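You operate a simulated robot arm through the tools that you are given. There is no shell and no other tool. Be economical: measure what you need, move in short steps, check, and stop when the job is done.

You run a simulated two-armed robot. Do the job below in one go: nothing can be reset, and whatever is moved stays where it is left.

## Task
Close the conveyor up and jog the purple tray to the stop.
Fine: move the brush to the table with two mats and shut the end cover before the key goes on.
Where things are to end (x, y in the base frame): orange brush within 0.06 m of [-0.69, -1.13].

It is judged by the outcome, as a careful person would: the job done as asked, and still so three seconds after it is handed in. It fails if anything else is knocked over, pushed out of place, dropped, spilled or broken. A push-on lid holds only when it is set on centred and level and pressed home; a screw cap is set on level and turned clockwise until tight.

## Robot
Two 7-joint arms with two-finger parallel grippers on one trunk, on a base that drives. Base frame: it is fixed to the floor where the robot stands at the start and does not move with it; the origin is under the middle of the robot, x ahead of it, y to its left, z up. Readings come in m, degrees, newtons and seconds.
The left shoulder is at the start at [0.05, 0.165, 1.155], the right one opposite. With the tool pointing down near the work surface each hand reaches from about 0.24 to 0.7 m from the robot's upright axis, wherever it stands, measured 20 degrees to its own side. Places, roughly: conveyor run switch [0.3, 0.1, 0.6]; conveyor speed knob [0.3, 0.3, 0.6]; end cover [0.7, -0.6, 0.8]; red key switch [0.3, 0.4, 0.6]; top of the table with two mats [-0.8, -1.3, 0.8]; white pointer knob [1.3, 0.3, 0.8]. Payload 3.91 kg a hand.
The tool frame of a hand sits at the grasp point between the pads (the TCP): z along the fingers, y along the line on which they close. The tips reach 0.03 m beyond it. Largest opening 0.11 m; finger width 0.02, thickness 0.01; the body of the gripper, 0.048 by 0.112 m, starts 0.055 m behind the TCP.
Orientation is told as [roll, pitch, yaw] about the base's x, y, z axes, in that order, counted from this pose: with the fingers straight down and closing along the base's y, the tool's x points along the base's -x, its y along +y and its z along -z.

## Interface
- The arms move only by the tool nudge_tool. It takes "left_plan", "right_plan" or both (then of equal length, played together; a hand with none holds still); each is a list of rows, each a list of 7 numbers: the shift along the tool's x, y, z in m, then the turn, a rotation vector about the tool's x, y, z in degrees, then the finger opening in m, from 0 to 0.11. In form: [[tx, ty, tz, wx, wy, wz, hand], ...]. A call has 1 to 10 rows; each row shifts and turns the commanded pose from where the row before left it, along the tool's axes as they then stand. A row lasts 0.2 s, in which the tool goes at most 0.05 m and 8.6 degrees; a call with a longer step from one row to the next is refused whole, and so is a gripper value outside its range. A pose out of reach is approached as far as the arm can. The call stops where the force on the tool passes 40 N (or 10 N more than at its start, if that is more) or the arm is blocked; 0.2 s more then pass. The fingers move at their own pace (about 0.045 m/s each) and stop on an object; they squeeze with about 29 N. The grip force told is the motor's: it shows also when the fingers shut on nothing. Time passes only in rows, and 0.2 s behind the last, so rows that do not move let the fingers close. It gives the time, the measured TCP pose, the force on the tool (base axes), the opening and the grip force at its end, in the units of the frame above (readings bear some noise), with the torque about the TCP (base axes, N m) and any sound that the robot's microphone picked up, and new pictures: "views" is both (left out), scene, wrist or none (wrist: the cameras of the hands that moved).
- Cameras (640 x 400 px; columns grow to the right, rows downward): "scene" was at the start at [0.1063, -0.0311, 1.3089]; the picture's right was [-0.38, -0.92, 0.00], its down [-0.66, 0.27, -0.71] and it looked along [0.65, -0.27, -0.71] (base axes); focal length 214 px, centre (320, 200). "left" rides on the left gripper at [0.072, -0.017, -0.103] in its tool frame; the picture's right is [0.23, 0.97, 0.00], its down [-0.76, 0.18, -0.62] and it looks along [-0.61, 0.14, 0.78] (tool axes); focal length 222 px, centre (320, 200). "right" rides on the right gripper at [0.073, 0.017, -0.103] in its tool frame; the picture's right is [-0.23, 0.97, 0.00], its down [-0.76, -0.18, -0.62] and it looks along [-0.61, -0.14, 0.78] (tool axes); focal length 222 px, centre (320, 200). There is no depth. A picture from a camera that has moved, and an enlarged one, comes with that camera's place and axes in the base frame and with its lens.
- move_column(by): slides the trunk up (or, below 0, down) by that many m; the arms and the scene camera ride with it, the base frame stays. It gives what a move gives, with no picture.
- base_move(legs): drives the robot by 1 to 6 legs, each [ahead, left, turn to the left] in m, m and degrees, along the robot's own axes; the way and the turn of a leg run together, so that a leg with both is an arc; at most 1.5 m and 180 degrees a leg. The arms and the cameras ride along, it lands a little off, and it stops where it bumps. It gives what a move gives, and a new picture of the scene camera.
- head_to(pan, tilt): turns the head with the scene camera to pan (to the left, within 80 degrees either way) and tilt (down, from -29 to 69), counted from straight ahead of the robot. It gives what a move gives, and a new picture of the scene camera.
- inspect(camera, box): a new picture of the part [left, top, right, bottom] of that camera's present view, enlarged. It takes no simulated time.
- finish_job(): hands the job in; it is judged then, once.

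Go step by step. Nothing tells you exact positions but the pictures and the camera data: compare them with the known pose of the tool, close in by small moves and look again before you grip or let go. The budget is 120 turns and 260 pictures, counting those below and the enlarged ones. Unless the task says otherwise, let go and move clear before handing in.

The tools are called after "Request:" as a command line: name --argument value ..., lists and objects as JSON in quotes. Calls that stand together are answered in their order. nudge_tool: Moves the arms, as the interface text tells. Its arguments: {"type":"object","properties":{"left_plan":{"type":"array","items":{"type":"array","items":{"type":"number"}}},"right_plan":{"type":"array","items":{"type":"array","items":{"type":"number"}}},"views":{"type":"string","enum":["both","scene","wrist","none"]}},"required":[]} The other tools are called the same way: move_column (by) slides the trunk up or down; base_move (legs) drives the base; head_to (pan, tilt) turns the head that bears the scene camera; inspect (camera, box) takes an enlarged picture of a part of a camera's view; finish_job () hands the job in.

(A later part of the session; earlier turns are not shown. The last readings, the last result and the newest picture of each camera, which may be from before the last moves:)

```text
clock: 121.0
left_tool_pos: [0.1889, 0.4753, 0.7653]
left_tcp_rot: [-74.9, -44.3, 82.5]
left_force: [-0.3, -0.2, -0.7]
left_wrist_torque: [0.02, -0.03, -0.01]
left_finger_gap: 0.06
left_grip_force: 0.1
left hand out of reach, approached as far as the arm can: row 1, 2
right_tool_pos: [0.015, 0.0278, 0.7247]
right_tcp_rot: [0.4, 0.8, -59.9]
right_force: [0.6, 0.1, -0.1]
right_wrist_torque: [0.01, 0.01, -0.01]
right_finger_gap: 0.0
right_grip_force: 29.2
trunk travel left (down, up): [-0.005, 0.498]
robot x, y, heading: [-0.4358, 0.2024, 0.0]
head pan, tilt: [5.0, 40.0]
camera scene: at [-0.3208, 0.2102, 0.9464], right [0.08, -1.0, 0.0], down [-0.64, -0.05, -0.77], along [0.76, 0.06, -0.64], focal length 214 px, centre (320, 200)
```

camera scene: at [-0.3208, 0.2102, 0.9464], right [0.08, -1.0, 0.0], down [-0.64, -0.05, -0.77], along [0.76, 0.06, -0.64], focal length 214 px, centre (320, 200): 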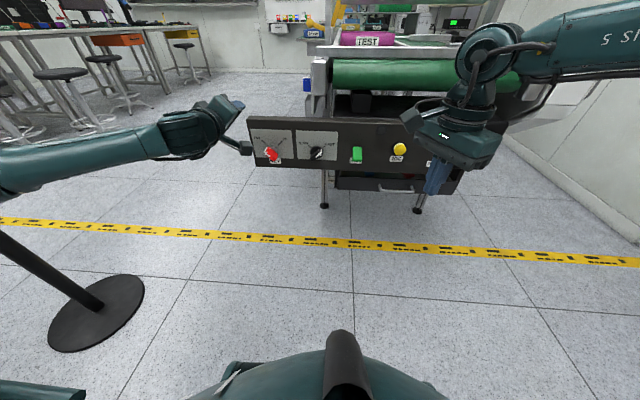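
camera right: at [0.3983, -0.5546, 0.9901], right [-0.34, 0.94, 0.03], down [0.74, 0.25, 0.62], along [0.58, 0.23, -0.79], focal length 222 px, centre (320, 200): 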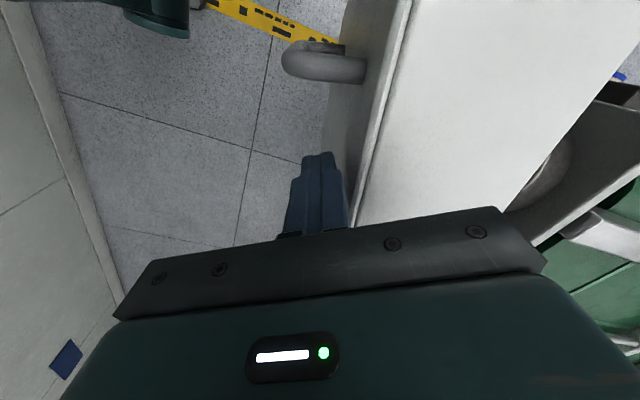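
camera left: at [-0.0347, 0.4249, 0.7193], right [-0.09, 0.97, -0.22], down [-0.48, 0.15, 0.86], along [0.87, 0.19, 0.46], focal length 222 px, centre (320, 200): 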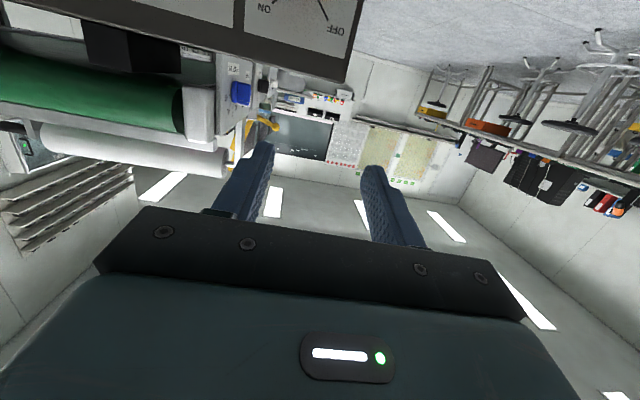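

Roll is free, but lowering is blocked by a wrist-bend limit with the hand straight ahead. The forearm comes from the left, so pointing the hand 45° to the robot's right should ease it; I test that here.

Request:
nudge_tool --left_plan '[[0, 0, -0.03, 0, 0, 8.5, 0.06], [0, 0, -0.03, 0, 0, 8.5, 0.06], [0, 0, 0, 0, 0, 8.5, 0.06], [0, 0, 0, 0, 0, 8.5, 0.06], [0, 0, 0, 0, 0, 8.5, 0.06], [0, 0, 0, 0, 0, 2.5, 0.06]]' --views "none"

Request:
nudge_tool --left_plan '[[0, 0, 0, 8.5, 0, 0, 0.06], [0, 0, 0, 8.5, 0, 0, 0.06], [0, 0, 0, 8.5, 0, 0, 0.06], [0, 0, 0, 8.5, 0, 0, 0.06], [0, 0, 0, 8.5, 0, 0, 0.06], [0.03, 0, 0, 0, 0, 0, 0.06], [0.03, 0, 0, 0, 0, 0, 0.06], [0.03, 0, 0, 0, 0, 0, 0.06]]' --views "scene"

```text
clock: 122.4
left_tool_pos: [0.1304, 0.4691, 0.7768]
left_tcp_rot: [2.3, -79.6, 0.9]
left_force: [-0.5, 0.4, -0.4]
left_wrist_torque: [0.01, 0.01, -0.01]
left_finger_gap: 0.0599
left_grip_force: 0.1
right_tool_pos: [0.0147, 0.0295, 0.7253]
right_tcp_rot: [0.3, 0.8, -59.9]
right_force: [0.0, 0.1, 0.7]
right_wrist_torque: [0.02, 0.0, 0.0]
right_finger_gap: 0.0
right_grip_force: 29.3
trunk travel left (down, up): [-0.005, 0.498]
robot x, y, heading: [-0.4371, 0.2029, -0.2]
head pan, tilt: [5.0, 40.0]
```

```text
clock: 124.2
left_tool_pos: [0.1129, 0.4682, 0.6893]
left_tcp_rot: [-40.8, -79.6, 1.4]
left_force: [0.3, -0.4, 0.4]
left_wrist_torque: [-0.01, 0.03, -0.02]
left_finger_gap: 0.0598
left_grip_force: 0.0
left hand out of reach, approached as far as the arm can: row 5
right_tool_pos: [0.0158, 0.0278, 0.7241]
right_tcp_rot: [0.3, 0.8, -59.9]
right_force: [-0.8, -0.6, -0.3]
right_wrist_torque: [0.02, -0.02, 0.03]
right_finger_gap: 0.0
right_grip_force: 29.0
trunk travel left (down, up): [-0.005, 0.498]
robot x, y, heading: [-0.4392, 0.2053, -0.0]
head pan, tilt: [5.0, 40.0]
camera scene: at [-0.3208, 0.2101, 0.9465], right [0.08, -1.0, 0.0], down [-0.64, -0.05, -0.77], along [0.76, 0.06, -0.64], focal length 214 px, centre (320, 200)
```

scene: 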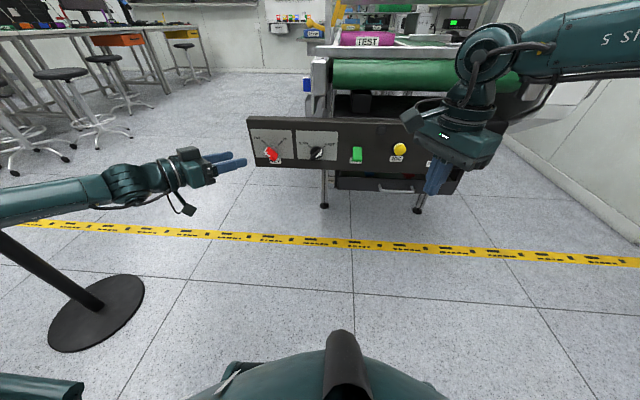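

Rather than contort the arm or the base, I'll turn the key by straddling its bow with the fingers pointing forward-down at 45° and sweeping sideways. I undo the turn and pitch to about −45°.

Request:
nudge_tool --left_plan '[[-0.03, 0, 0, 0, 0, 0, 0.06], [-0.03, 0, 0, 0, 0, 0, 0.06], [-0.03, 0, 0, 0, 0, 0, 0.06], [0, 0, 0, -8.3, 0, 0, 0.06], [0, 0, 0, -8.3, 0, 0, 0.06], [0, 0, 0, -8.3, 0, 0, 0.06], [0, 0, 0, -8.3, 0, 0, 0.06], [0, 0, 0, -8.3, 0, 0, 0.06]]' --views "none"

Request:
nudge_tool --left_plan '[[0, 0, 0, 0, 8.5, 0, 0.06], [0, 0, 0, 0, 8.5, 0, 0.06], [0, 0, 0, 0, 8.5, 0, 0.06], [0, 0, 0, 0, 8.5, 0, 0.06]]' --views "wrist"

```text
clock: 126.0
left_tool_pos: [0.1289, 0.4718, 0.7778]
left_tcp_rot: [0.7, -79.6, 1.8]
left_force: [0.5, 0.4, 0.2]
left_wrist_torque: [-0.01, 0.0, 0.03]
left_finger_gap: 0.0599
left_grip_force: 0.1
right_tool_pos: [0.0155, 0.029, 0.7238]
right_tcp_rot: [0.4, 0.9, -59.9]
right_force: [0.3, -0.3, -0.4]
right_wrist_torque: [-0.02, 0.02, -0.01]
right_finger_gap: 0.0003
right_grip_force: 29.2
trunk travel left (down, up): [-0.005, 0.498]
robot x, y, heading: [-0.436, 0.203, -0.2]
head pan, tilt: [5.0, 40.0]
```

```text
clock: 127.0
left_tool_pos: [0.1301, 0.4702, 0.7782]
left_tcp_rot: [0.2, -45.4, 2.0]
left_force: [-0.2, -0.1, -0.3]
left_wrist_torque: [0.01, -0.04, -0.02]
left_finger_gap: 0.0599
left_grip_force: 0.1
right_tool_pos: [0.0156, 0.0287, 0.7253]
right_tcp_rot: [0.3, 0.9, -59.9]
right_force: [1.0, -0.2, -0.6]
right_wrist_torque: [0.0, 0.04, 0.03]
right_finger_gap: 0.0001
right_grip_force: 29.1
trunk travel left (down, up): [-0.005, 0.498]
robot x, y, heading: [-0.4355, 0.204, -0.1]
head pan, tilt: [5.0, 40.0]
camera left: at [0.006, 0.4489, 0.799], right [-0.2, 0.97, -0.16], down [0.09, 0.18, 0.98], along [0.98, 0.18, -0.12], focal length 222 px, centre (320, 200)
```

left: 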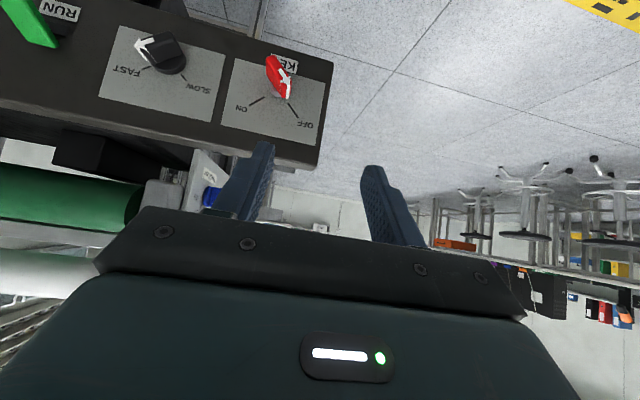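

From this pose the key bow is at (0.294, 0.423, 0.614) and the panel top at z≈0.71. I advance along the fingers most of the way and look again.

Request:
nudge_tool --left_plan '[[0, -0.02, 0.03, 0, 0, 0, 0.06], [0, -0.02, 0.035, 0, 0, 0, 0.06], [-0.01, 0, 0.04, 0, 0, 0, 0.06], [0, 0, 0.035, 0, 0, 0, 0.06]]' --views "both"

Request:
inspect --camera "left" --box '[160, 0, 480, 200]'

```text
clock: 128.0
left_tool_pos: [0.2401, 0.4344, 0.6875]
left_tcp_rot: [0.2, -45.5, 2.0]
left_force: [0.3, 0.0, 0.7]
left_wrist_torque: [0.01, 0.02, 0.02]
left_finger_gap: 0.0599
left_grip_force: 0.1
right_tool_pos: [0.0152, 0.0285, 0.7232]
right_tcp_rot: [0.3, 0.7, -60.0]
right_force: [0.5, -0.2, 0.3]
right_wrist_torque: [0.01, -0.02, -0.02]
right_finger_gap: 0.0
right_grip_force: 29.6
trunk travel left (down, up): [-0.005, 0.498]
robot x, y, heading: [-0.4363, 0.206, -0.0]
head pan, tilt: [5.0, 40.0]
camera scene: at [-0.3209, 0.2102, 0.9464], right [0.08, -1.0, 0.0], down [-0.64, -0.05, -0.77], along [0.76, 0.06, -0.64], focal length 214 px, centre (320, 200)
camera left: at [0.1154, 0.413, 0.7073], right [-0.2, 0.97, -0.16], down [0.08, 0.18, 0.98], along [0.98, 0.18, -0.11], focal length 222 px, centre (320, 200)
```

scene: 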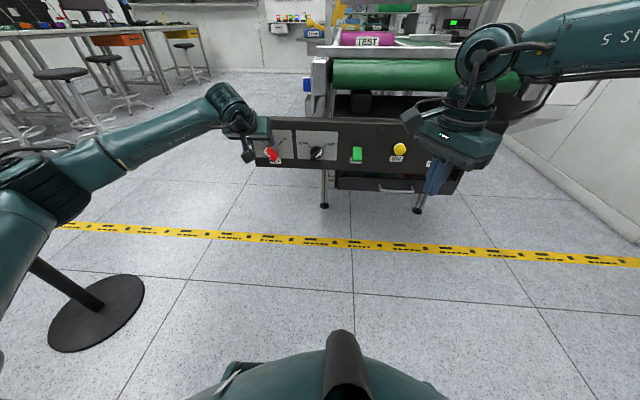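
left: 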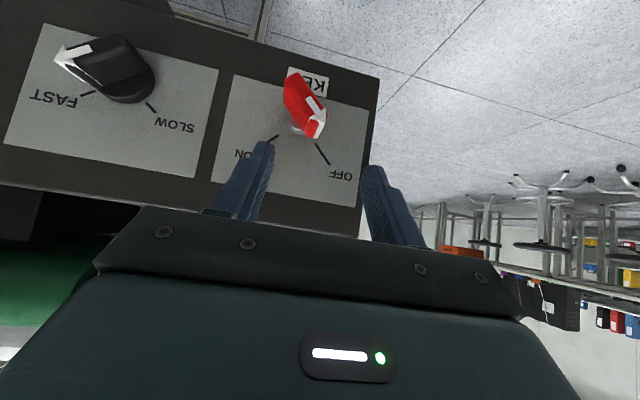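

```text
2.00 times, centred on (320, 100) of left
camera zoom: at [0.1154, 0.413, 0.7073], right [-0.2, 0.97, -0.16], down [0.08, 0.18, 0.98], along [0.98, 0.18, -0.11], focal length 444 px, centre (320, 400)
```

zoom: 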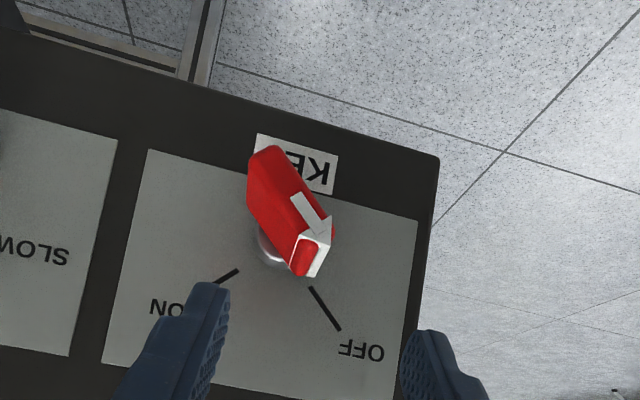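

The key axis is near (y 0.415, z 0.61). I advance 5.5 cm so the fingers straddle the upper end of the bow.

Request:
nudge_tool --left_plan '[[0, -0.012, 0.02, 0, 0, 0, 0.06], [0, 0, 0.02, 0, 0, 0, 0.06], [0.002, 0, 0.014, 0, 0, 0, 0.06]]' --views "wrist"

Request:
inspect --camera "left" --box '[160, 0, 480, 200]'

Request:
inspect --camera "scene" --box '[220, 100, 350, 180]'

```text
clock: 128.8
left_tool_pos: [0.2777, 0.4241, 0.6471]
left_tcp_rot: [0.2, -45.5, 2.0]
left_force: [-0.5, -0.2, -0.1]
left_wrist_torque: [0.0, 0.02, -0.02]
left_finger_gap: 0.0599
left_grip_force: 0.2
right_tool_pos: [0.0154, 0.0282, 0.7247]
right_tcp_rot: [0.3, 0.8, -59.9]
right_force: [0.4, -0.2, 1.3]
right_wrist_torque: [0.03, -0.03, 0.03]
right_finger_gap: 0.0002
right_grip_force: 28.8
trunk travel left (down, up): [-0.005, 0.498]
robot x, y, heading: [-0.4393, 0.2075, 0.1]
head pan, tilt: [5.0, 40.0]
camera left: at [0.1532, 0.4025, 0.6674], right [-0.2, 0.97, -0.16], down [0.08, 0.18, 0.98], along [0.98, 0.18, -0.11], focal length 222 px, centre (320, 200)
```

left: 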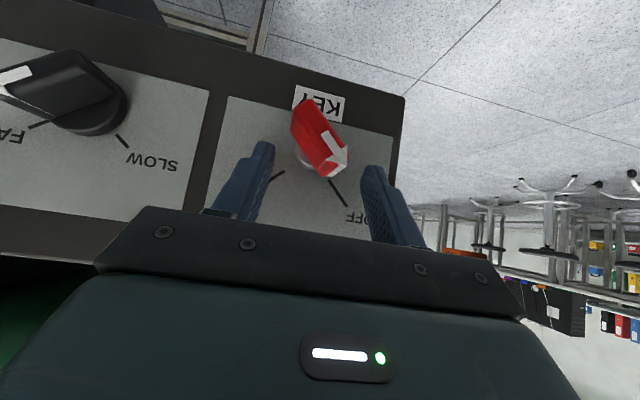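

```text
2.00 times, centred on (320, 100) of left
camera zoom: at [0.1532, 0.4025, 0.6674], right [-0.2, 0.97, -0.16], down [0.08, 0.18, 0.98], along [0.98, 0.18, -0.11], focal length 444 px, centre (320, 400)
```

zoom: 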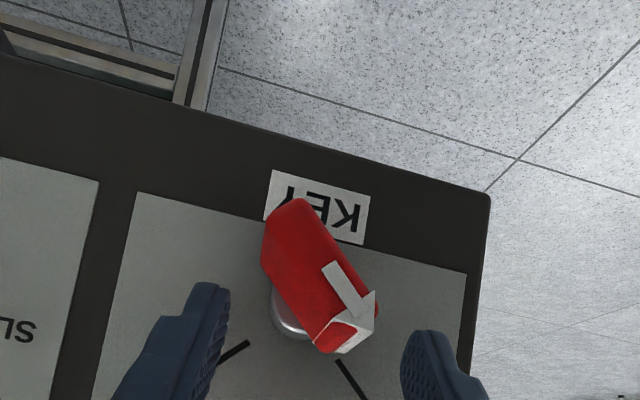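

```text
4.92 times, centred on (285, 140) of scene
camera zoom: at [-0.3208, 0.2102, 0.9464], right [0.08, -1.0, 0.0], down [-0.64, -0.05, -0.77], along [0.76, 0.06, -0.64], focal length 1056 px, centre (492, 495)
```

zoom: 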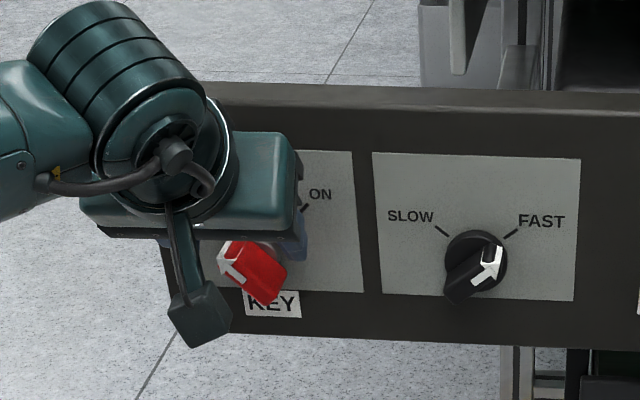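

The fingertips just overlap the arrow end; I lower 1 cm and then sweep the bow toward −y in small steps.

Request:
nudge_tool --left_plan '[[0.007, 0, 0.007, 0, 0, 0, 0.06], [0, -0.008, 0, 0, 0, 0, 0.06], [0, -0.008, 0, 0, 0, 0, 0.06], [0, -0.006, 0, 0, 0, 0, 0.06]]' --views "wrist"

Request:
inspect --camera "left" --box '[160, 0, 480, 200]'

```text
clock: 129.8
left_tool_pos: [0.277, 0.4061, 0.6378]
left_tcp_rot: [0.4, -45.5, 2.3]
left_force: [-1.4, 11.4, 4.6]
left_wrist_torque: [0.3, 0.12, 0.05]
left_finger_gap: 0.0655
left_grip_force: 5.4
right_tool_pos: [0.0149, 0.0306, 0.7243]
right_tcp_rot: [0.3, 0.8, -59.8]
right_force: [-0.5, 0.2, -0.2]
right_wrist_torque: [-0.06, 0.02, 0.01]
right_finger_gap: 0.0001
right_grip_force: 28.7
trunk travel left (down, up): [-0.005, 0.498]
robot x, y, heading: [-0.4349, 0.2009, -0.4]
head pan, tilt: [5.0, 40.0]
camera left: at [0.1535, 0.3836, 0.6587], right [-0.2, 0.97, -0.16], down [0.08, 0.18, 0.98], along [0.98, 0.19, -0.11], focal length 222 px, centre (320, 200)
```

left: 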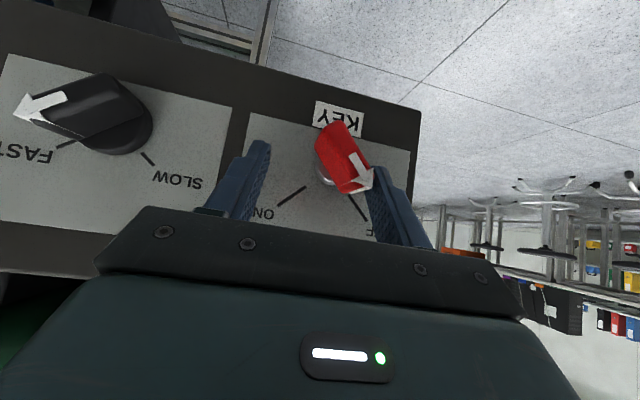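

```text
2.00 times, centred on (320, 100) of left
camera zoom: at [0.1535, 0.3836, 0.6587], right [-0.2, 0.97, -0.16], down [0.08, 0.18, 0.98], along [0.98, 0.19, -0.11], focal length 444 px, centre (320, 400)
```

zoom: 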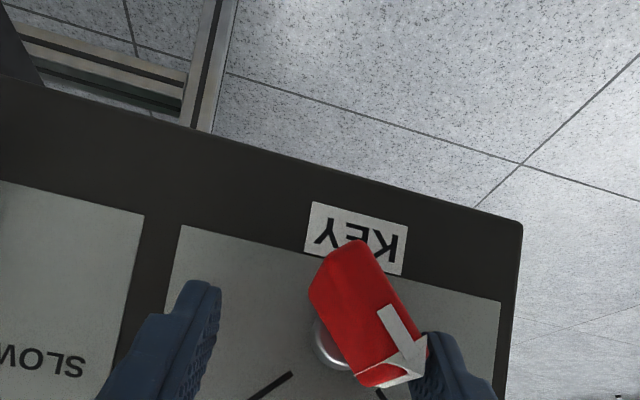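

Request:
nudge_tool --left_plan '[[0, -0.008, 0, 0, 0, 0, 0.05], [0, -0.008, 0, 0, 0, 0, 0.05], [0, -0.008, 0, 0, 0, 0, 0.05]]' --views "none"

Request:
inspect --camera "left" --box '[160, 0, 480, 200]'

```text
clock: 130.6
left_tool_pos: [0.2779, 0.3912, 0.6398]
left_tcp_rot: [1.0, -45.8, 2.7]
left_force: [-2.1, 37.9, 12.8]
left_wrist_torque: [1.22, -0.34, 0.31]
left_finger_gap: 0.0687
left_grip_force: 18.2
right_tool_pos: [0.0155, 0.0303, 0.726]
right_tcp_rot: [0.4, 0.7, -59.8]
right_force: [-0.7, -0.2, 0.5]
right_wrist_torque: [-0.02, 0.02, -0.01]
right_finger_gap: 0.0
right_grip_force: 28.9
trunk travel left (down, up): [-0.005, 0.498]
robot x, y, heading: [-0.4373, 0.2005, -0.0]
head pan, tilt: [5.0, 40.0]
```

```text
2.00 times, centred on (320, 100) of left
camera zoom: at [0.155, 0.3669, 0.6587], right [-0.22, 0.96, -0.15], down [0.07, 0.17, 0.98], along [0.97, 0.2, -0.11], focal length 444 px, centre (320, 400)
```

zoom: 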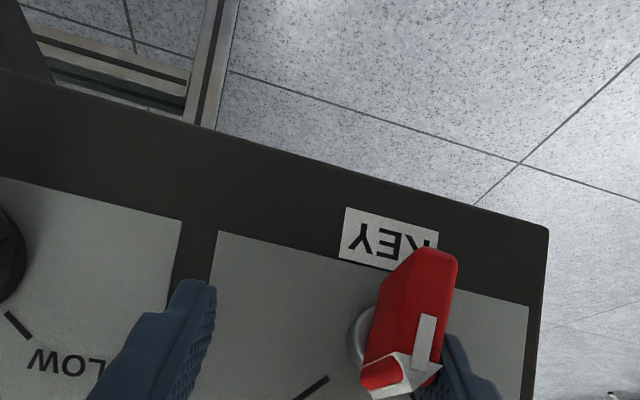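

The key is turning (arrow now near vertical). I keep sweeping.

Request:
nudge_tool --left_plan '[[0, -0.007, 0, 0, 0, 0, 0.05], [0, -0.007, 0, 0, 0, 0, 0.05], [0, -0.007, 0, 0, 0, 0, 0.05]]' --views "none"

Request:
inspect --camera "left" --box '[160, 0, 480, 200]'

```text
clock: 131.1
left_tool_pos: [0.2809, 0.3944, 0.6387]
left_tcp_rot: [2.0, -45.7, 3.5]
left_force: [-0.2, 16.6, 3.9]
left_wrist_torque: [0.49, 0.23, 0.15]
left_finger_gap: 0.0588
left_grip_force: 9.0
right_tool_pos: [0.0157, 0.0305, 0.7259]
right_tcp_rot: [0.4, 0.8, -59.8]
right_force: [0.5, 0.9, -0.1]
right_wrist_torque: [0.02, -0.01, -0.02]
right_finger_gap: 0.0001
right_grip_force: 28.5
trunk travel left (down, up): [-0.005, 0.498]
robot x, y, heading: [-0.4361, 0.203, -0.4]
head pan, tilt: [5.0, 40.0]
stopped in row 2 (left hand): the force on the tool passed its limit (the readings are from after the stop); the commanded pose is now the measured one
```

```text
2.00 times, centred on (320, 100) of left
camera zoom: at [0.1575, 0.3683, 0.6579], right [-0.24, 0.96, -0.14], down [0.07, 0.16, 0.98], along [0.97, 0.23, -0.11], focal length 444 px, centre (320, 400)
```

zoom: 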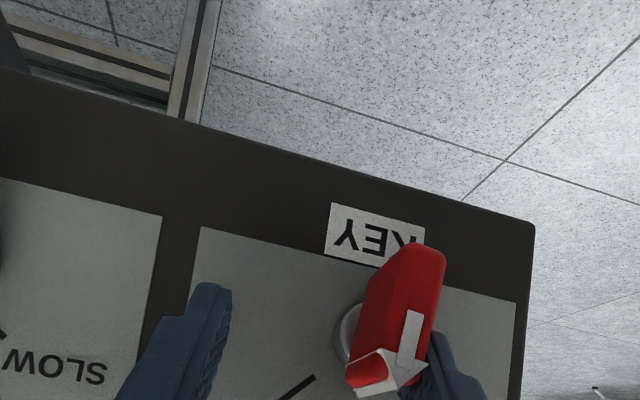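

It turns but needs nearly 40 N this way. With the bow now about upright I grip it between the fingers and then rotate about the key axis.

Request:
nudge_tool --left_plan '[[0, 0.01, 0, 0, 0, 0, 0.06], [0.003, 0.01, 0.003, 0, 0, 0, 0.06], [0, 0, 0, 0, 0, 0, 0.0], [0, 0, 0, 0, 0, 0, 0.0], [0, 0, 0, 0, 0, 0, 0.0]]' --views "none"

Request:
inspect --camera "left" --box '[160, 0, 480, 200]'

```text
clock: 132.3
left_tool_pos: [0.2784, 0.4154, 0.6347]
left_tcp_rot: [2.0, -45.6, 3.3]
left_force: [-7.4, 23.1, 4.3]
left_wrist_torque: [0.44, 0.52, -0.31]
left_finger_gap: 0.0206
left_grip_force: 32.4
right_tool_pos: [0.0166, 0.0312, 0.7254]
right_tcp_rot: [0.3, 0.9, -59.7]
right_force: [0.3, 0.6, -0.7]
right_wrist_torque: [0.03, 0.0, 0.02]
right_finger_gap: 0.0001
right_grip_force: 28.9
trunk travel left (down, up): [-0.005, 0.498]
robot x, y, heading: [-0.435, 0.2033, -0.0]
head pan, tilt: [5.0, 40.0]
```

```text
2.00 times, centred on (320, 100) of left
camera zoom: at [0.1555, 0.388, 0.6541], right [-0.24, 0.96, -0.14], down [0.07, 0.16, 0.98], along [0.97, 0.22, -0.11], focal length 444 px, centre (320, 400)
```

zoom: 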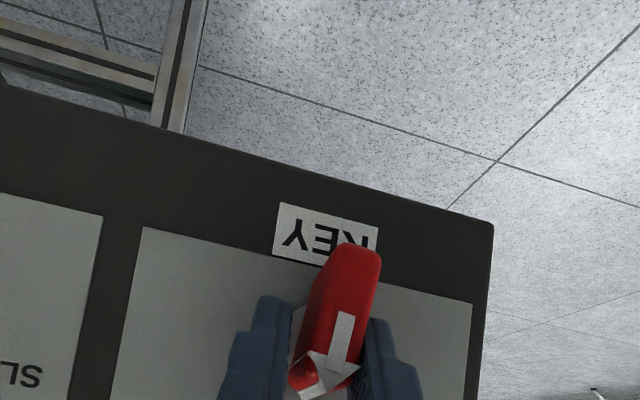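

Gripped. Now I rotate about the panel-normal axis (base x) with the matching small arc.

Request:
nudge_tool --left_plan '[[0, -0.0037, 0, -5.6, 0, 5.7, 0.0], [0, -0.0037, 0, -5.6, 0, 5.7, 0.0], [0, -0.0037, 0, -5.6, 0, 5.7, 0.0], [0, -0.0037, 0, -5.6, 0, 5.7, 0.0]]' --views "none"

Request:
inspect --camera "left" --box '[160, 0, 480, 200]'

Request:
inspect --camera "scene" --box '[220, 100, 350, 180]'

```text
clock: 133.3
left_tool_pos: [0.2785, 0.4052, 0.6296]
left_tcp_rot: [43.3, -36.7, -23.9]
left_force: [-9.7, 37.8, 5.3]
left_wrist_torque: [0.66, -0.03, -0.64]
left_finger_gap: 0.0203
left_grip_force: 45.0
right_tool_pos: [0.015, 0.0319, 0.7252]
right_tcp_rot: [0.3, 0.7, -59.8]
right_force: [0.2, 0.1, -0.9]
right_wrist_torque: [-0.03, -0.02, 0.0]
right_finger_gap: 0.0
right_grip_force: 28.7
trunk travel left (down, up): [-0.005, 0.498]
robot x, y, heading: [-0.438, 0.2016, -0.3]
head pan, tilt: [5.0, 40.0]
```

```text
2.00 times, centred on (320, 100) of left
camera zoom: at [0.1575, 0.3679, 0.6386], right [-0.24, 0.88, 0.4], down [0.12, -0.38, 0.92], along [0.96, 0.27, -0.02], focal length 444 px, centre (320, 400)
```

zoom: 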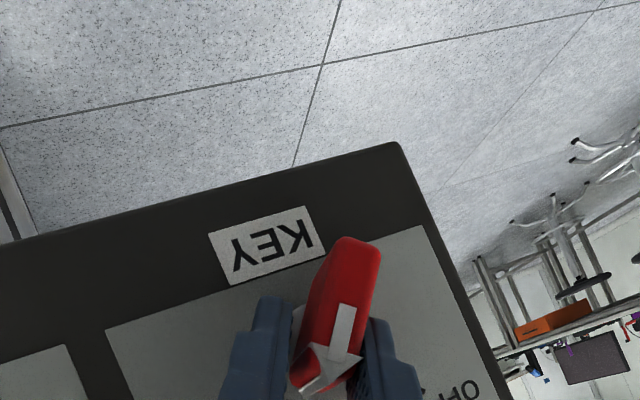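

```text
4.92 times, centred on (285, 140) of scene
camera zoom: at [-0.3215, 0.212, 0.9466], right [0.09, -1.0, 0.0], down [-0.64, -0.06, -0.77], along [0.76, 0.06, -0.64], focal length 1056 px, centre (492, 495)
```

zoom: 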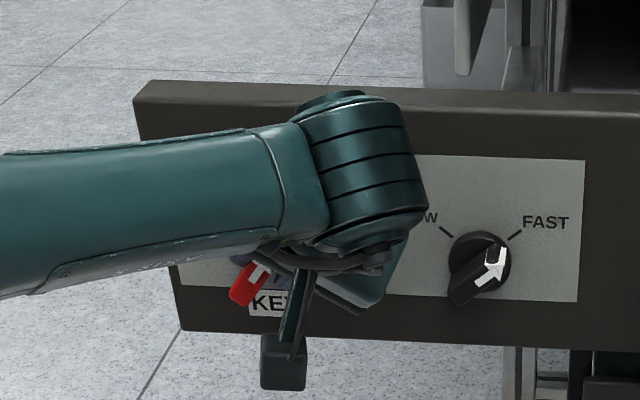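

The key now points up-right. A few more degrees to the ON mark.

Request:
nudge_tool --left_plan '[[0, 0.001, 0, -4.2, 0, 4.3, 0.0], [0, 0, 0, -4.2, 0, 4.3, 0.0], [0, 0, 0, -4.2, 0, 4.3, 0.0]]' --views "none"

Request:
inspect --camera "left" --box '[160, 0, 480, 200]'

Request:
inspect --camera "scene" --box '[220, 100, 350, 180]'

```text
clock: 134.1
left_tool_pos: [0.2791, 0.3986, 0.6313]
left_tcp_rot: [60.5, -26.8, -33.7]
left_force: [-14.0, 25.4, 5.9]
left_wrist_torque: [-0.94, 0.75, -0.46]
left_finger_gap: 0.0174
left_grip_force: 45.5
right_tool_pos: [0.0153, 0.0298, 0.7246]
right_tcp_rot: [0.3, 0.7, -59.8]
right_force: [0.2, 0.8, 0.8]
right_wrist_torque: [0.01, 0.06, -0.01]
right_finger_gap: 0.0
right_grip_force: 29.4
trunk travel left (down, up): [-0.005, 0.498]
robot x, y, heading: [-0.4372, 0.2018, -0.0]
head pan, tilt: [5.0, 40.0]
```

```text
2.00 times, centred on (320, 100) of left
camera zoom: at [0.1567, 0.3626, 0.6314], right [-0.22, 0.72, 0.65], down [0.14, -0.64, 0.76], along [0.97, 0.26, 0.04], focal length 444 px, centre (320, 400)
```

zoom: 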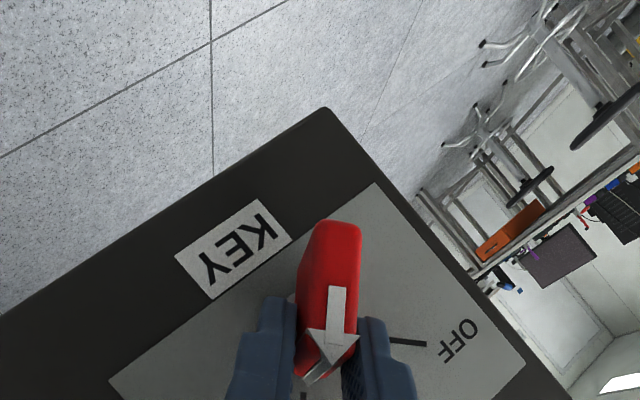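

```text
4.92 times, centred on (285, 140) of scene
camera zoom: at [-0.3218, 0.2115, 0.9467], right [0.08, -1.0, 0.0], down [-0.64, -0.06, -0.77], along [0.76, 0.06, -0.64], focal length 1056 px, centre (492, 495)
```

zoom: 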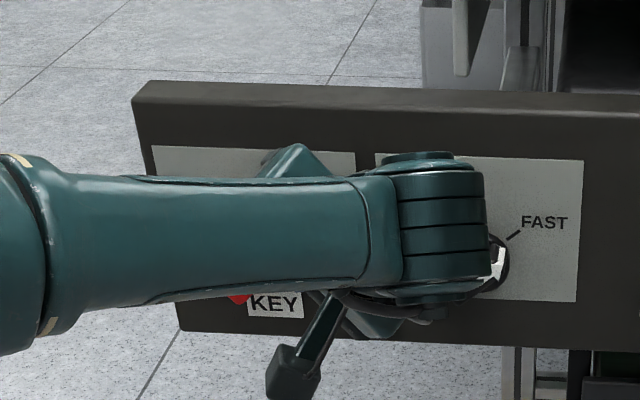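

The key arrow is now about 90° from the OFF mark, at ON. I release, withdraw along the finger axis, and check.

Request:
nudge_tool --left_plan '[[0, 0, 0, 0, 0, 0, 0.05], [0, 0, 0, 0, 0, 0, 0.05], [0, 0, -0.03, 0, 0, 0, 0.05], [0, 0, -0.04, 0, 0, 0, 0.05], [0, 0, -0.04, 0, 0, 0, 0.05]]' --views "wrist"

Request:
inspect --camera "left" --box '[160, 0, 480, 200]'

Request:
inspect --camera "scene" --box '[220, 90, 440, 200]'

```text
clock: 135.3
left_tool_pos: [0.2048, 0.3287, 0.6791]
left_tcp_rot: [60.5, -26.7, -34.3]
left_force: [0.3, 0.1, 0.1]
left_wrist_torque: [-0.02, 0.0, 0.05]
left_finger_gap: 0.0502
left_grip_force: 0.1
right_tool_pos: [0.0162, 0.0302, 0.7243]
right_tcp_rot: [0.3, 0.8, -59.8]
right_force: [0.5, -0.2, -0.5]
right_wrist_torque: [0.0, 0.0, -0.01]
right_finger_gap: 0.0
right_grip_force: 28.8
trunk travel left (down, up): [-0.005, 0.498]
robot x, y, heading: [-0.44, 0.2032, -0.2]
head pan, tilt: [5.0, 40.0]
camera left: at [0.0832, 0.2931, 0.6779], right [-0.21, 0.73, 0.66], down [0.13, -0.64, 0.75], along [0.97, 0.25, 0.04], focal length 222 px, centre (320, 200)
```

left: 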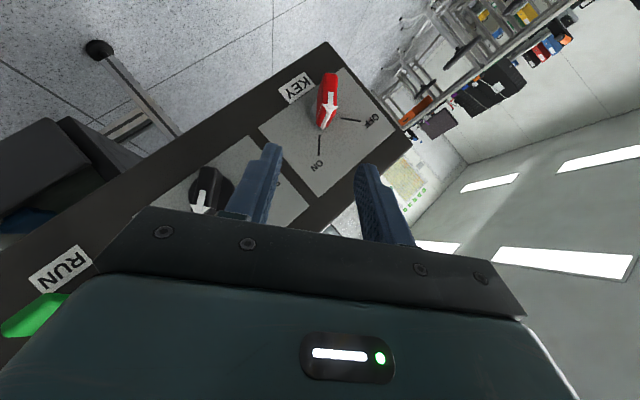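

```text
2.00 times, centred on (320, 100) of left
camera zoom: at [0.0832, 0.2931, 0.6779], right [-0.21, 0.73, 0.66], down [0.13, -0.64, 0.75], along [0.97, 0.25, 0.04], focal length 444 px, centre (320, 400)
```

zoom: 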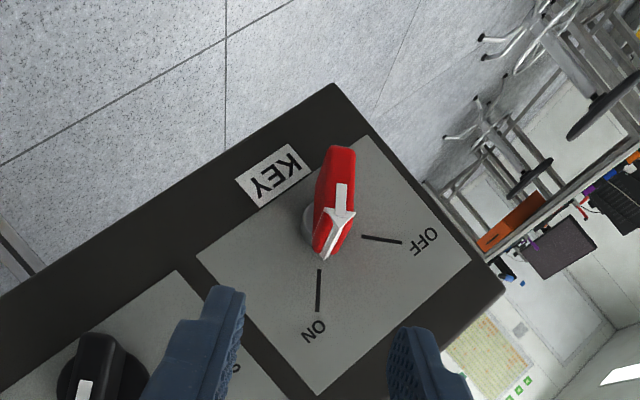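

```text
2.91 times, centred on (330, 145) of scene
camera zoom: at [-0.3207, 0.2107, 0.9464], right [0.08, -1.0, 0.0], down [-0.64, -0.05, -0.77], along [0.76, 0.06, -0.64], focal length 624 px, centre (291, 360)
```

zoom: 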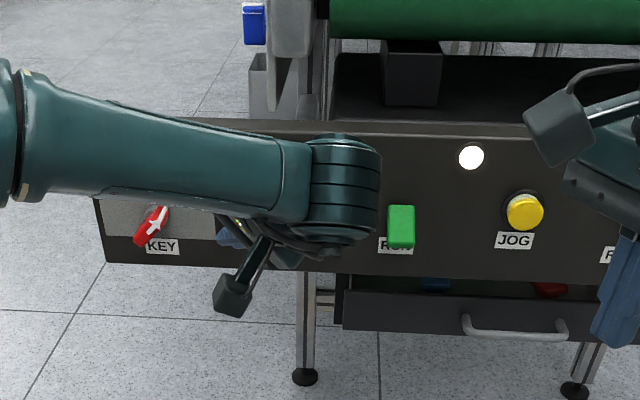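

The panel lamp lit up: the key is ON, and nothing is running. Next I retract the left hand and prepare the right hand (yaw 0, pitch −45°, fingers closed) to press JOG.

Request:
nudge_tool --left_plan '[[0, 0, -0.04, 0, 0, 0, 0.05], [0, 0, -0.04, 0, 0, 0, 0.05], [0, 0, -0.04, 0, 0, 0, 0.05], [0, 0, 0, 0, 0, 0, 0.05], [0, 0, 0, 0, 0, 0, 0.05], [0, 0, 0, 0, 0, 0, 0.05], [0, 0, 0, 0, 0, 0, 0.05]]' --right_plan '[[0, 0, 0, 0, 0, -8.5, 0.0], [0, 0, 0, 0, 0, -8.5, 0.0], [0, 0, 0, 0, 0, -8.5, 0.0], [0, 0, 0, 0, 0, -8.5, 0.0], [0, 0, 0, 0, 0, -8.5, 0.0], [0, 0, 0, 0, 0, -8.5, 0.0], [0, 0, 0, 0, 0, -8.5, 0.0]]' --views "none"

Request:
nudge_tool --right_plan '[[0, 0, 0, 0, -8.5, 0, 0.0], [0, 0, 0, 0, -8.5, 0, 0.0], [0, 0, 0, 0, -8.5, 0, 0.0], [0, 0, 0, 0, -8.5, 0, 0.0], [0, 0, 0, 0, -8.5, 0, 0.0]]' --views "both"

```text
clock: 136.9
left_tool_pos: [0.1242, 0.2568, 0.7306]
left_tcp_rot: [60.6, -26.7, -34.4]
left_force: [0.3, 0.4, -0.4]
left_wrist_torque: [-0.02, -0.04, -0.01]
left_finger_gap: 0.0502
left_grip_force: 0.0
right_tool_pos: [0.0157, 0.0302, 0.7242]
right_tcp_rot: [0.8, 0.1, -0.1]
right_force: [0.8, -0.3, -0.1]
right_wrist_torque: [-0.04, 0.03, 0.01]
right_finger_gap: 0.0
right_grip_force: 29.6
trunk travel left (down, up): [-0.005, 0.498]
robot x, y, heading: [-0.4371, 0.2034, -0.1]
head pan, tilt: [5.0, 40.0]
```

```text
clock: 138.1
left_tool_pos: [0.1234, 0.2565, 0.7306]
left_tcp_rot: [60.6, -26.6, -34.4]
left_force: [0.4, 0.5, 0.3]
left_wrist_torque: [0.0, 0.01, 0.05]
left_finger_gap: 0.0501
left_grip_force: 0.1
right_tool_pos: [0.0144, 0.031, 0.7241]
right_tcp_rot: [1.2, -42.5, -1.1]
right_force: [0.4, 0.4, 0.0]
right_wrist_torque: [-0.02, -0.02, -0.02]
right_finger_gap: 0.0
right_grip_force: 28.9
trunk travel left (down, up): [-0.005, 0.498]
robot x, y, heading: [-0.4341, 0.2031, -0.2]
head pan, tilt: [5.0, 40.0]
camera scene: at [-0.3208, 0.2107, 0.9464], right [0.08, -1.0, 0.0], down [-0.64, -0.05, -0.77], along [0.76, 0.06, -0.64], focal length 214 px, centre (320, 200)
camera right: at [-0.108, 0.049, 0.7519], right [0.17, 0.97, 0.17], down [0.14, -0.19, 0.97], along [0.97, -0.14, -0.17], focal length 222 px, centre (320, 200)
```

scene: 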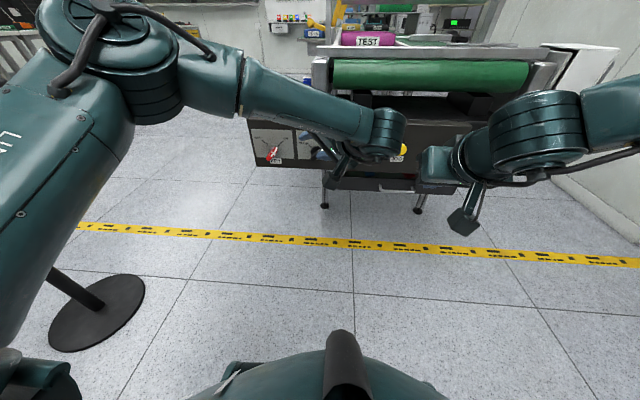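
right: 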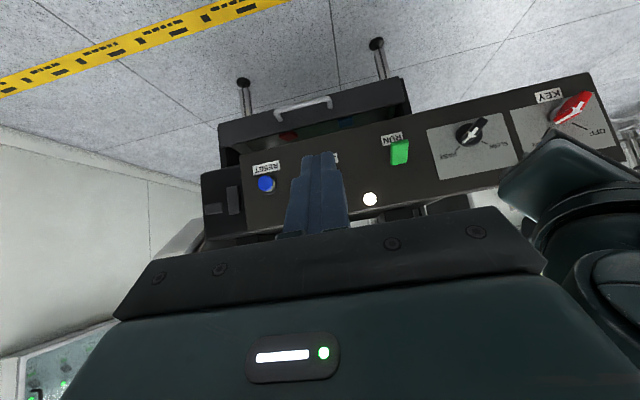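

JOG should be midway between RUN and RESET, near (0.30, 0.02, 0.63). I bring the right fingertips toward it in two stages.

Request:
nudge_tool --right_plan '[[-0.02, 0, 0.033, 0, 0, 0, 0.0], [-0.02, 0, 0.033, 0, 0, 0, 0.0], [-0.02, -0.004, 0.033, 0, 0, 0, 0.0], [-0.02, -0.003, 0.033, 0, 0, 0, 0.0], [-0.02, 0, 0.033, 0, 0, 0, 0.0]]' --views "both"

Request:
inspect --camera "scene" --box '[330, 100, 480, 200]'

```text
clock: 139.3
left_tool_pos: [0.1247, 0.2556, 0.7306]
left_tcp_rot: [60.6, -26.7, -34.4]
left_force: [-1.2, -0.2, 0.2]
left_wrist_torque: [0.0, 0.0, 0.0]
left_finger_gap: 0.0502
left_grip_force: 0.1
right_tool_pos: [0.2004, 0.0216, 0.6693]
right_tcp_rot: [1.1, -42.4, -0.9]
right_force: [0.3, 0.5, 0.3]
right_wrist_torque: [0.0, 0.01, 0.0]
right_finger_gap: 0.0
right_grip_force: 29.0
trunk travel left (down, up): [-0.005, 0.498]
robot x, y, heading: [-0.44, 0.2017, -0.3]
head pan, tilt: [5.0, 40.0]
camera scene: at [-0.3209, 0.2107, 0.9464], right [0.08, -1.0, 0.0], down [-0.64, -0.05, -0.77], along [0.76, 0.06, -0.64], focal length 214 px, centre (320, 200)
camera right: at [0.0779, 0.0405, 0.6969], right [0.17, 0.97, 0.17], down [0.14, -0.19, 0.97], along [0.97, -0.14, -0.17], focal length 222 px, centre (320, 200)
```

scene: 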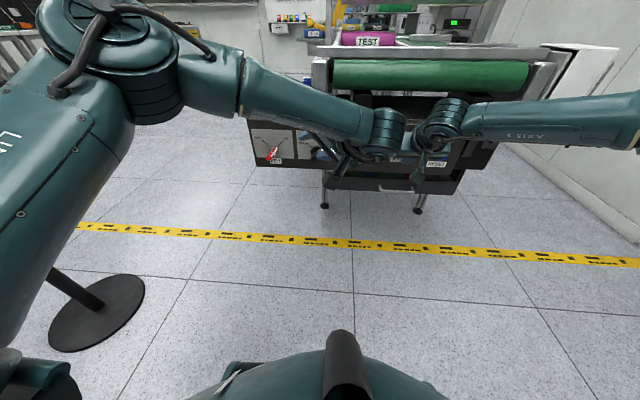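
right: 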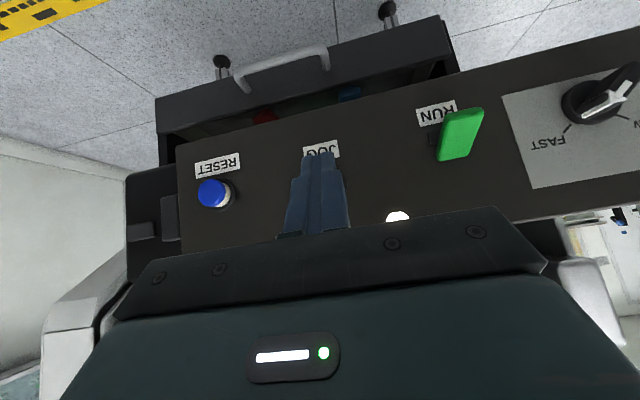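

```text
4.00 times, centred on (405, 150) of scene
camera zoom: at [-0.3209, 0.2107, 0.9464], right [0.08, -1.0, 0.0], down [-0.64, -0.05, -0.77], along [0.76, 0.06, -0.64], focal length 858 px, centre (-20, 400)
```

zoom: 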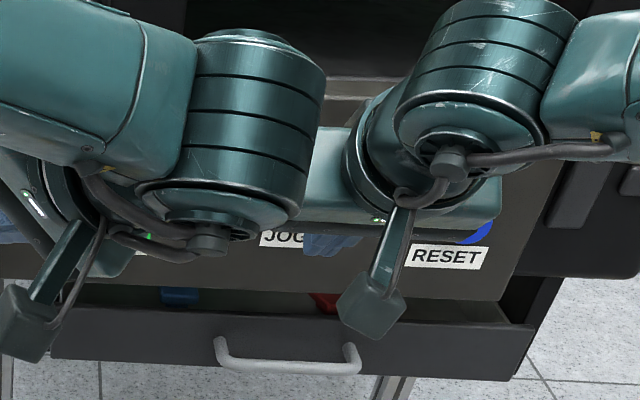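

Triangulated: RESET (0.302, −0.112, 0.625), RUN (0.29, 0.148, 0.626), hence JOG ≈ (0.30, 0.018, 0.626). I approach to about 1.5 cm short and raise the head to watch the tray.

Request:
nudge_tool --right_plan '[[-0.017, -0.002, 0.029, 0, 0, 0, 0.0], [-0.017, 0, 0.028, 0, 0, 0, 0.0]]' --views "wrist"

Request:
head_to --pan 0 --tilt 12

```text
clock: 139.9
left_tool_pos: [0.1244, 0.2568, 0.7305]
left_tcp_rot: [60.5, -26.7, -34.4]
left_force: [-0.1, 0.1, 0.1]
left_wrist_torque: [-0.04, 0.01, -0.01]
left_finger_gap: 0.0503
left_grip_force: 0.1
right_tool_pos: [0.226, -0.0098, 0.6642]
right_tcp_rot: [1.3, -42.3, -1.0]
right_force: [0.8, 0.2, 0.7]
right_wrist_torque: [-0.02, 0.01, 0.02]
right_finger_gap: 0.0
right_grip_force: 28.8
right hand out of reach, approached as far as the arm can: row 1, 2
trunk travel left (down, up): [-0.005, 0.498]
robot x, y, heading: [-0.4363, 0.2036, -0.3]
head pan, tilt: [5.0, 40.0]
camera right: at [0.1022, 0.0094, 0.6916], right [0.17, 0.97, 0.17], down [0.14, -0.19, 0.97], along [0.97, -0.14, -0.17], focal length 222 px, centre (320, 200)
```

right: 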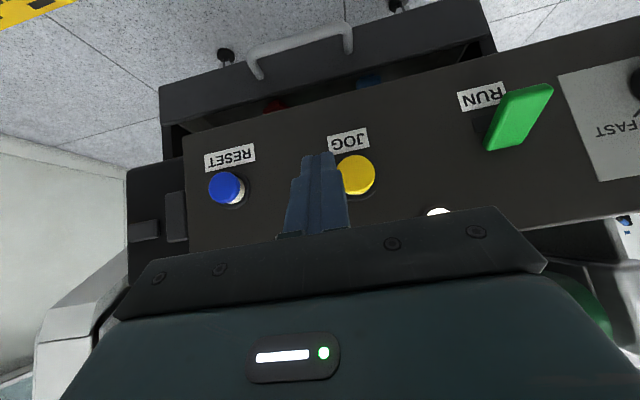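

```text
clock: 140.8
left_tool_pos: [0.1248, 0.257, 0.7313]
left_tcp_rot: [60.5, -26.7, -34.3]
left_force: [0.0, -0.2, -0.8]
left_wrist_torque: [-0.03, 0.02, -0.01]
left_finger_gap: 0.0501
left_grip_force: 0.1
right_tool_pos: [0.2241, -0.0093, 0.6637]
right_tcp_rot: [1.2, -42.4, -1.2]
right_force: [-0.8, -0.2, 0.2]
right_wrist_torque: [0.03, 0.04, 0.03]
right_finger_gap: 0.0003
right_grip_force: 29.2
trunk travel left (down, up): [-0.005, 0.498]
robot x, y, heading: [-0.4389, 0.2012, 0.1]
head pan, tilt: [0.0, 12.0]
camera scene: at [-0.3123, 0.2032, 0.9908], right [0.0, -1.0, 0.0], down [-0.21, 0.0, -0.98], along [0.98, 0.0, -0.21], focal length 214 px, centre (320, 200)
```

scene: 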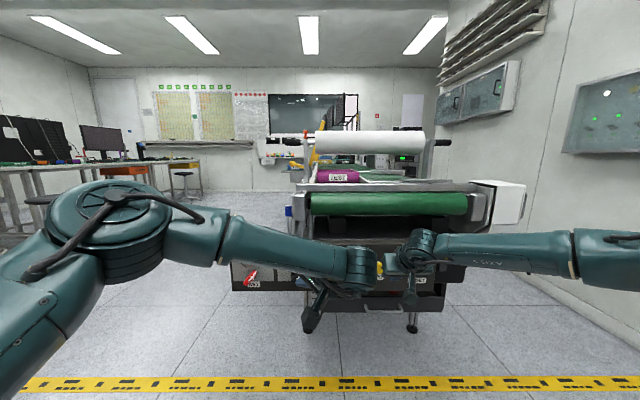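

The arm's reach limit left the tip 2.8 cm too far right. I correct with a small base move.

Request:
base_move --legs '[[0.025, 0.028, 0]]'

Request:
inspect --camera "right" --box '[160, 60, 560, 260]'

```text
clock: 141.7
left_tool_pos: [0.1475, 0.2844, 0.731]
left_tcp_rot: [60.6, -26.7, -34.4]
left_force: [-0.9, -0.2, 0.6]
left_wrist_torque: [-0.01, 0.01, 0.02]
left_finger_gap: 0.0502
left_grip_force: 0.0
right_tool_pos: [0.2505, 0.0199, 0.6636]
right_tcp_rot: [1.2, -42.4, -1.2]
right_force: [0.1, 0.4, 0.4]
right_wrist_torque: [0.02, 0.02, -0.02]
right_finger_gap: 0.0
right_grip_force: 29.1
trunk travel left (down, up): [-0.005, 0.498]
robot x, y, heading: [-0.4108, 0.2335, -0.5]
head pan, tilt: [0.0, 12.0]
camera scene: at [-0.2868, 0.2312, 0.9908], right [0.0, -1.0, 0.0], down [-0.21, 0.0, -0.98], along [0.98, 0.0, -0.21], focal length 214 px, centre (320, 200)
```

scene: 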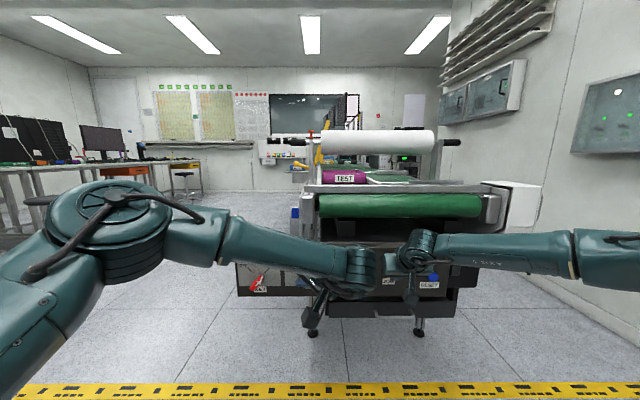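

```text
1.60 times, centred on (360, 160) of right
camera zoom: at [0.1274, 0.0374, 0.6917], right [0.17, 0.97, 0.17], down [0.14, -0.19, 0.97], along [0.97, -0.14, -0.17], focal length 355 px, centre (256, 264)
```

zoom: 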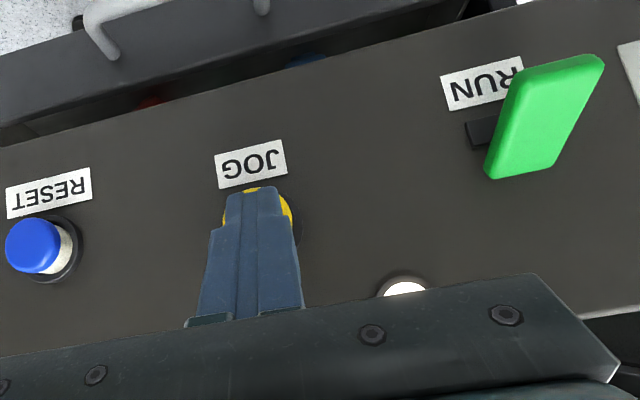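

The fingertip covers the JOG button. I press in small steps along +x.

Request:
nudge_tool --right_plan '[[-0.0059, 0, 0.0054, 0, 0, 0, 0.0], [-0.0059, 0, 0.0054, 0, 0, 0, 0.0], [-0.0059, 0, 0.0054, 0, 0, 0, 0.0], [-0.0059, 0, 0.0054, 0, 0, 0, 0.0]]' --views "scene"

```text
clock: 142.7
left_tool_pos: [0.1494, 0.2842, 0.731]
left_tcp_rot: [60.6, -26.7, -34.4]
left_force: [-0.2, -0.1, 0.4]
left_wrist_torque: [0.0, 0.0, -0.02]
left_finger_gap: 0.05
left_grip_force: 0.1
right_tool_pos: [0.2629, 0.0049, 0.6696]
right_tcp_rot: [1.3, -42.5, -1.1]
right_force: [-0.4, -0.2, 0.2]
right_wrist_torque: [0.01, 0.03, 0.03]
right_finger_gap: 0.0001
right_grip_force: 29.2
right hand out of reach, approached as far as the arm can: row 1, 2, 3, 4
trunk travel left (down, up): [-0.005, 0.498]
robot x, y, heading: [-0.4099, 0.2306, 0.1]
head pan, tilt: [0.0, 12.0]
camera scene: at [-0.2868, 0.2313, 0.9908], right [0.0, -1.0, 0.0], down [-0.21, 0.0, -0.98], along [0.98, 0.0, -0.21], focal length 214 px, centre (320, 200)
```

scene: 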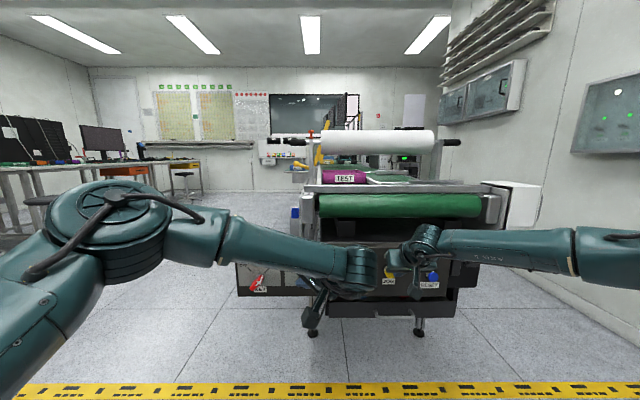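

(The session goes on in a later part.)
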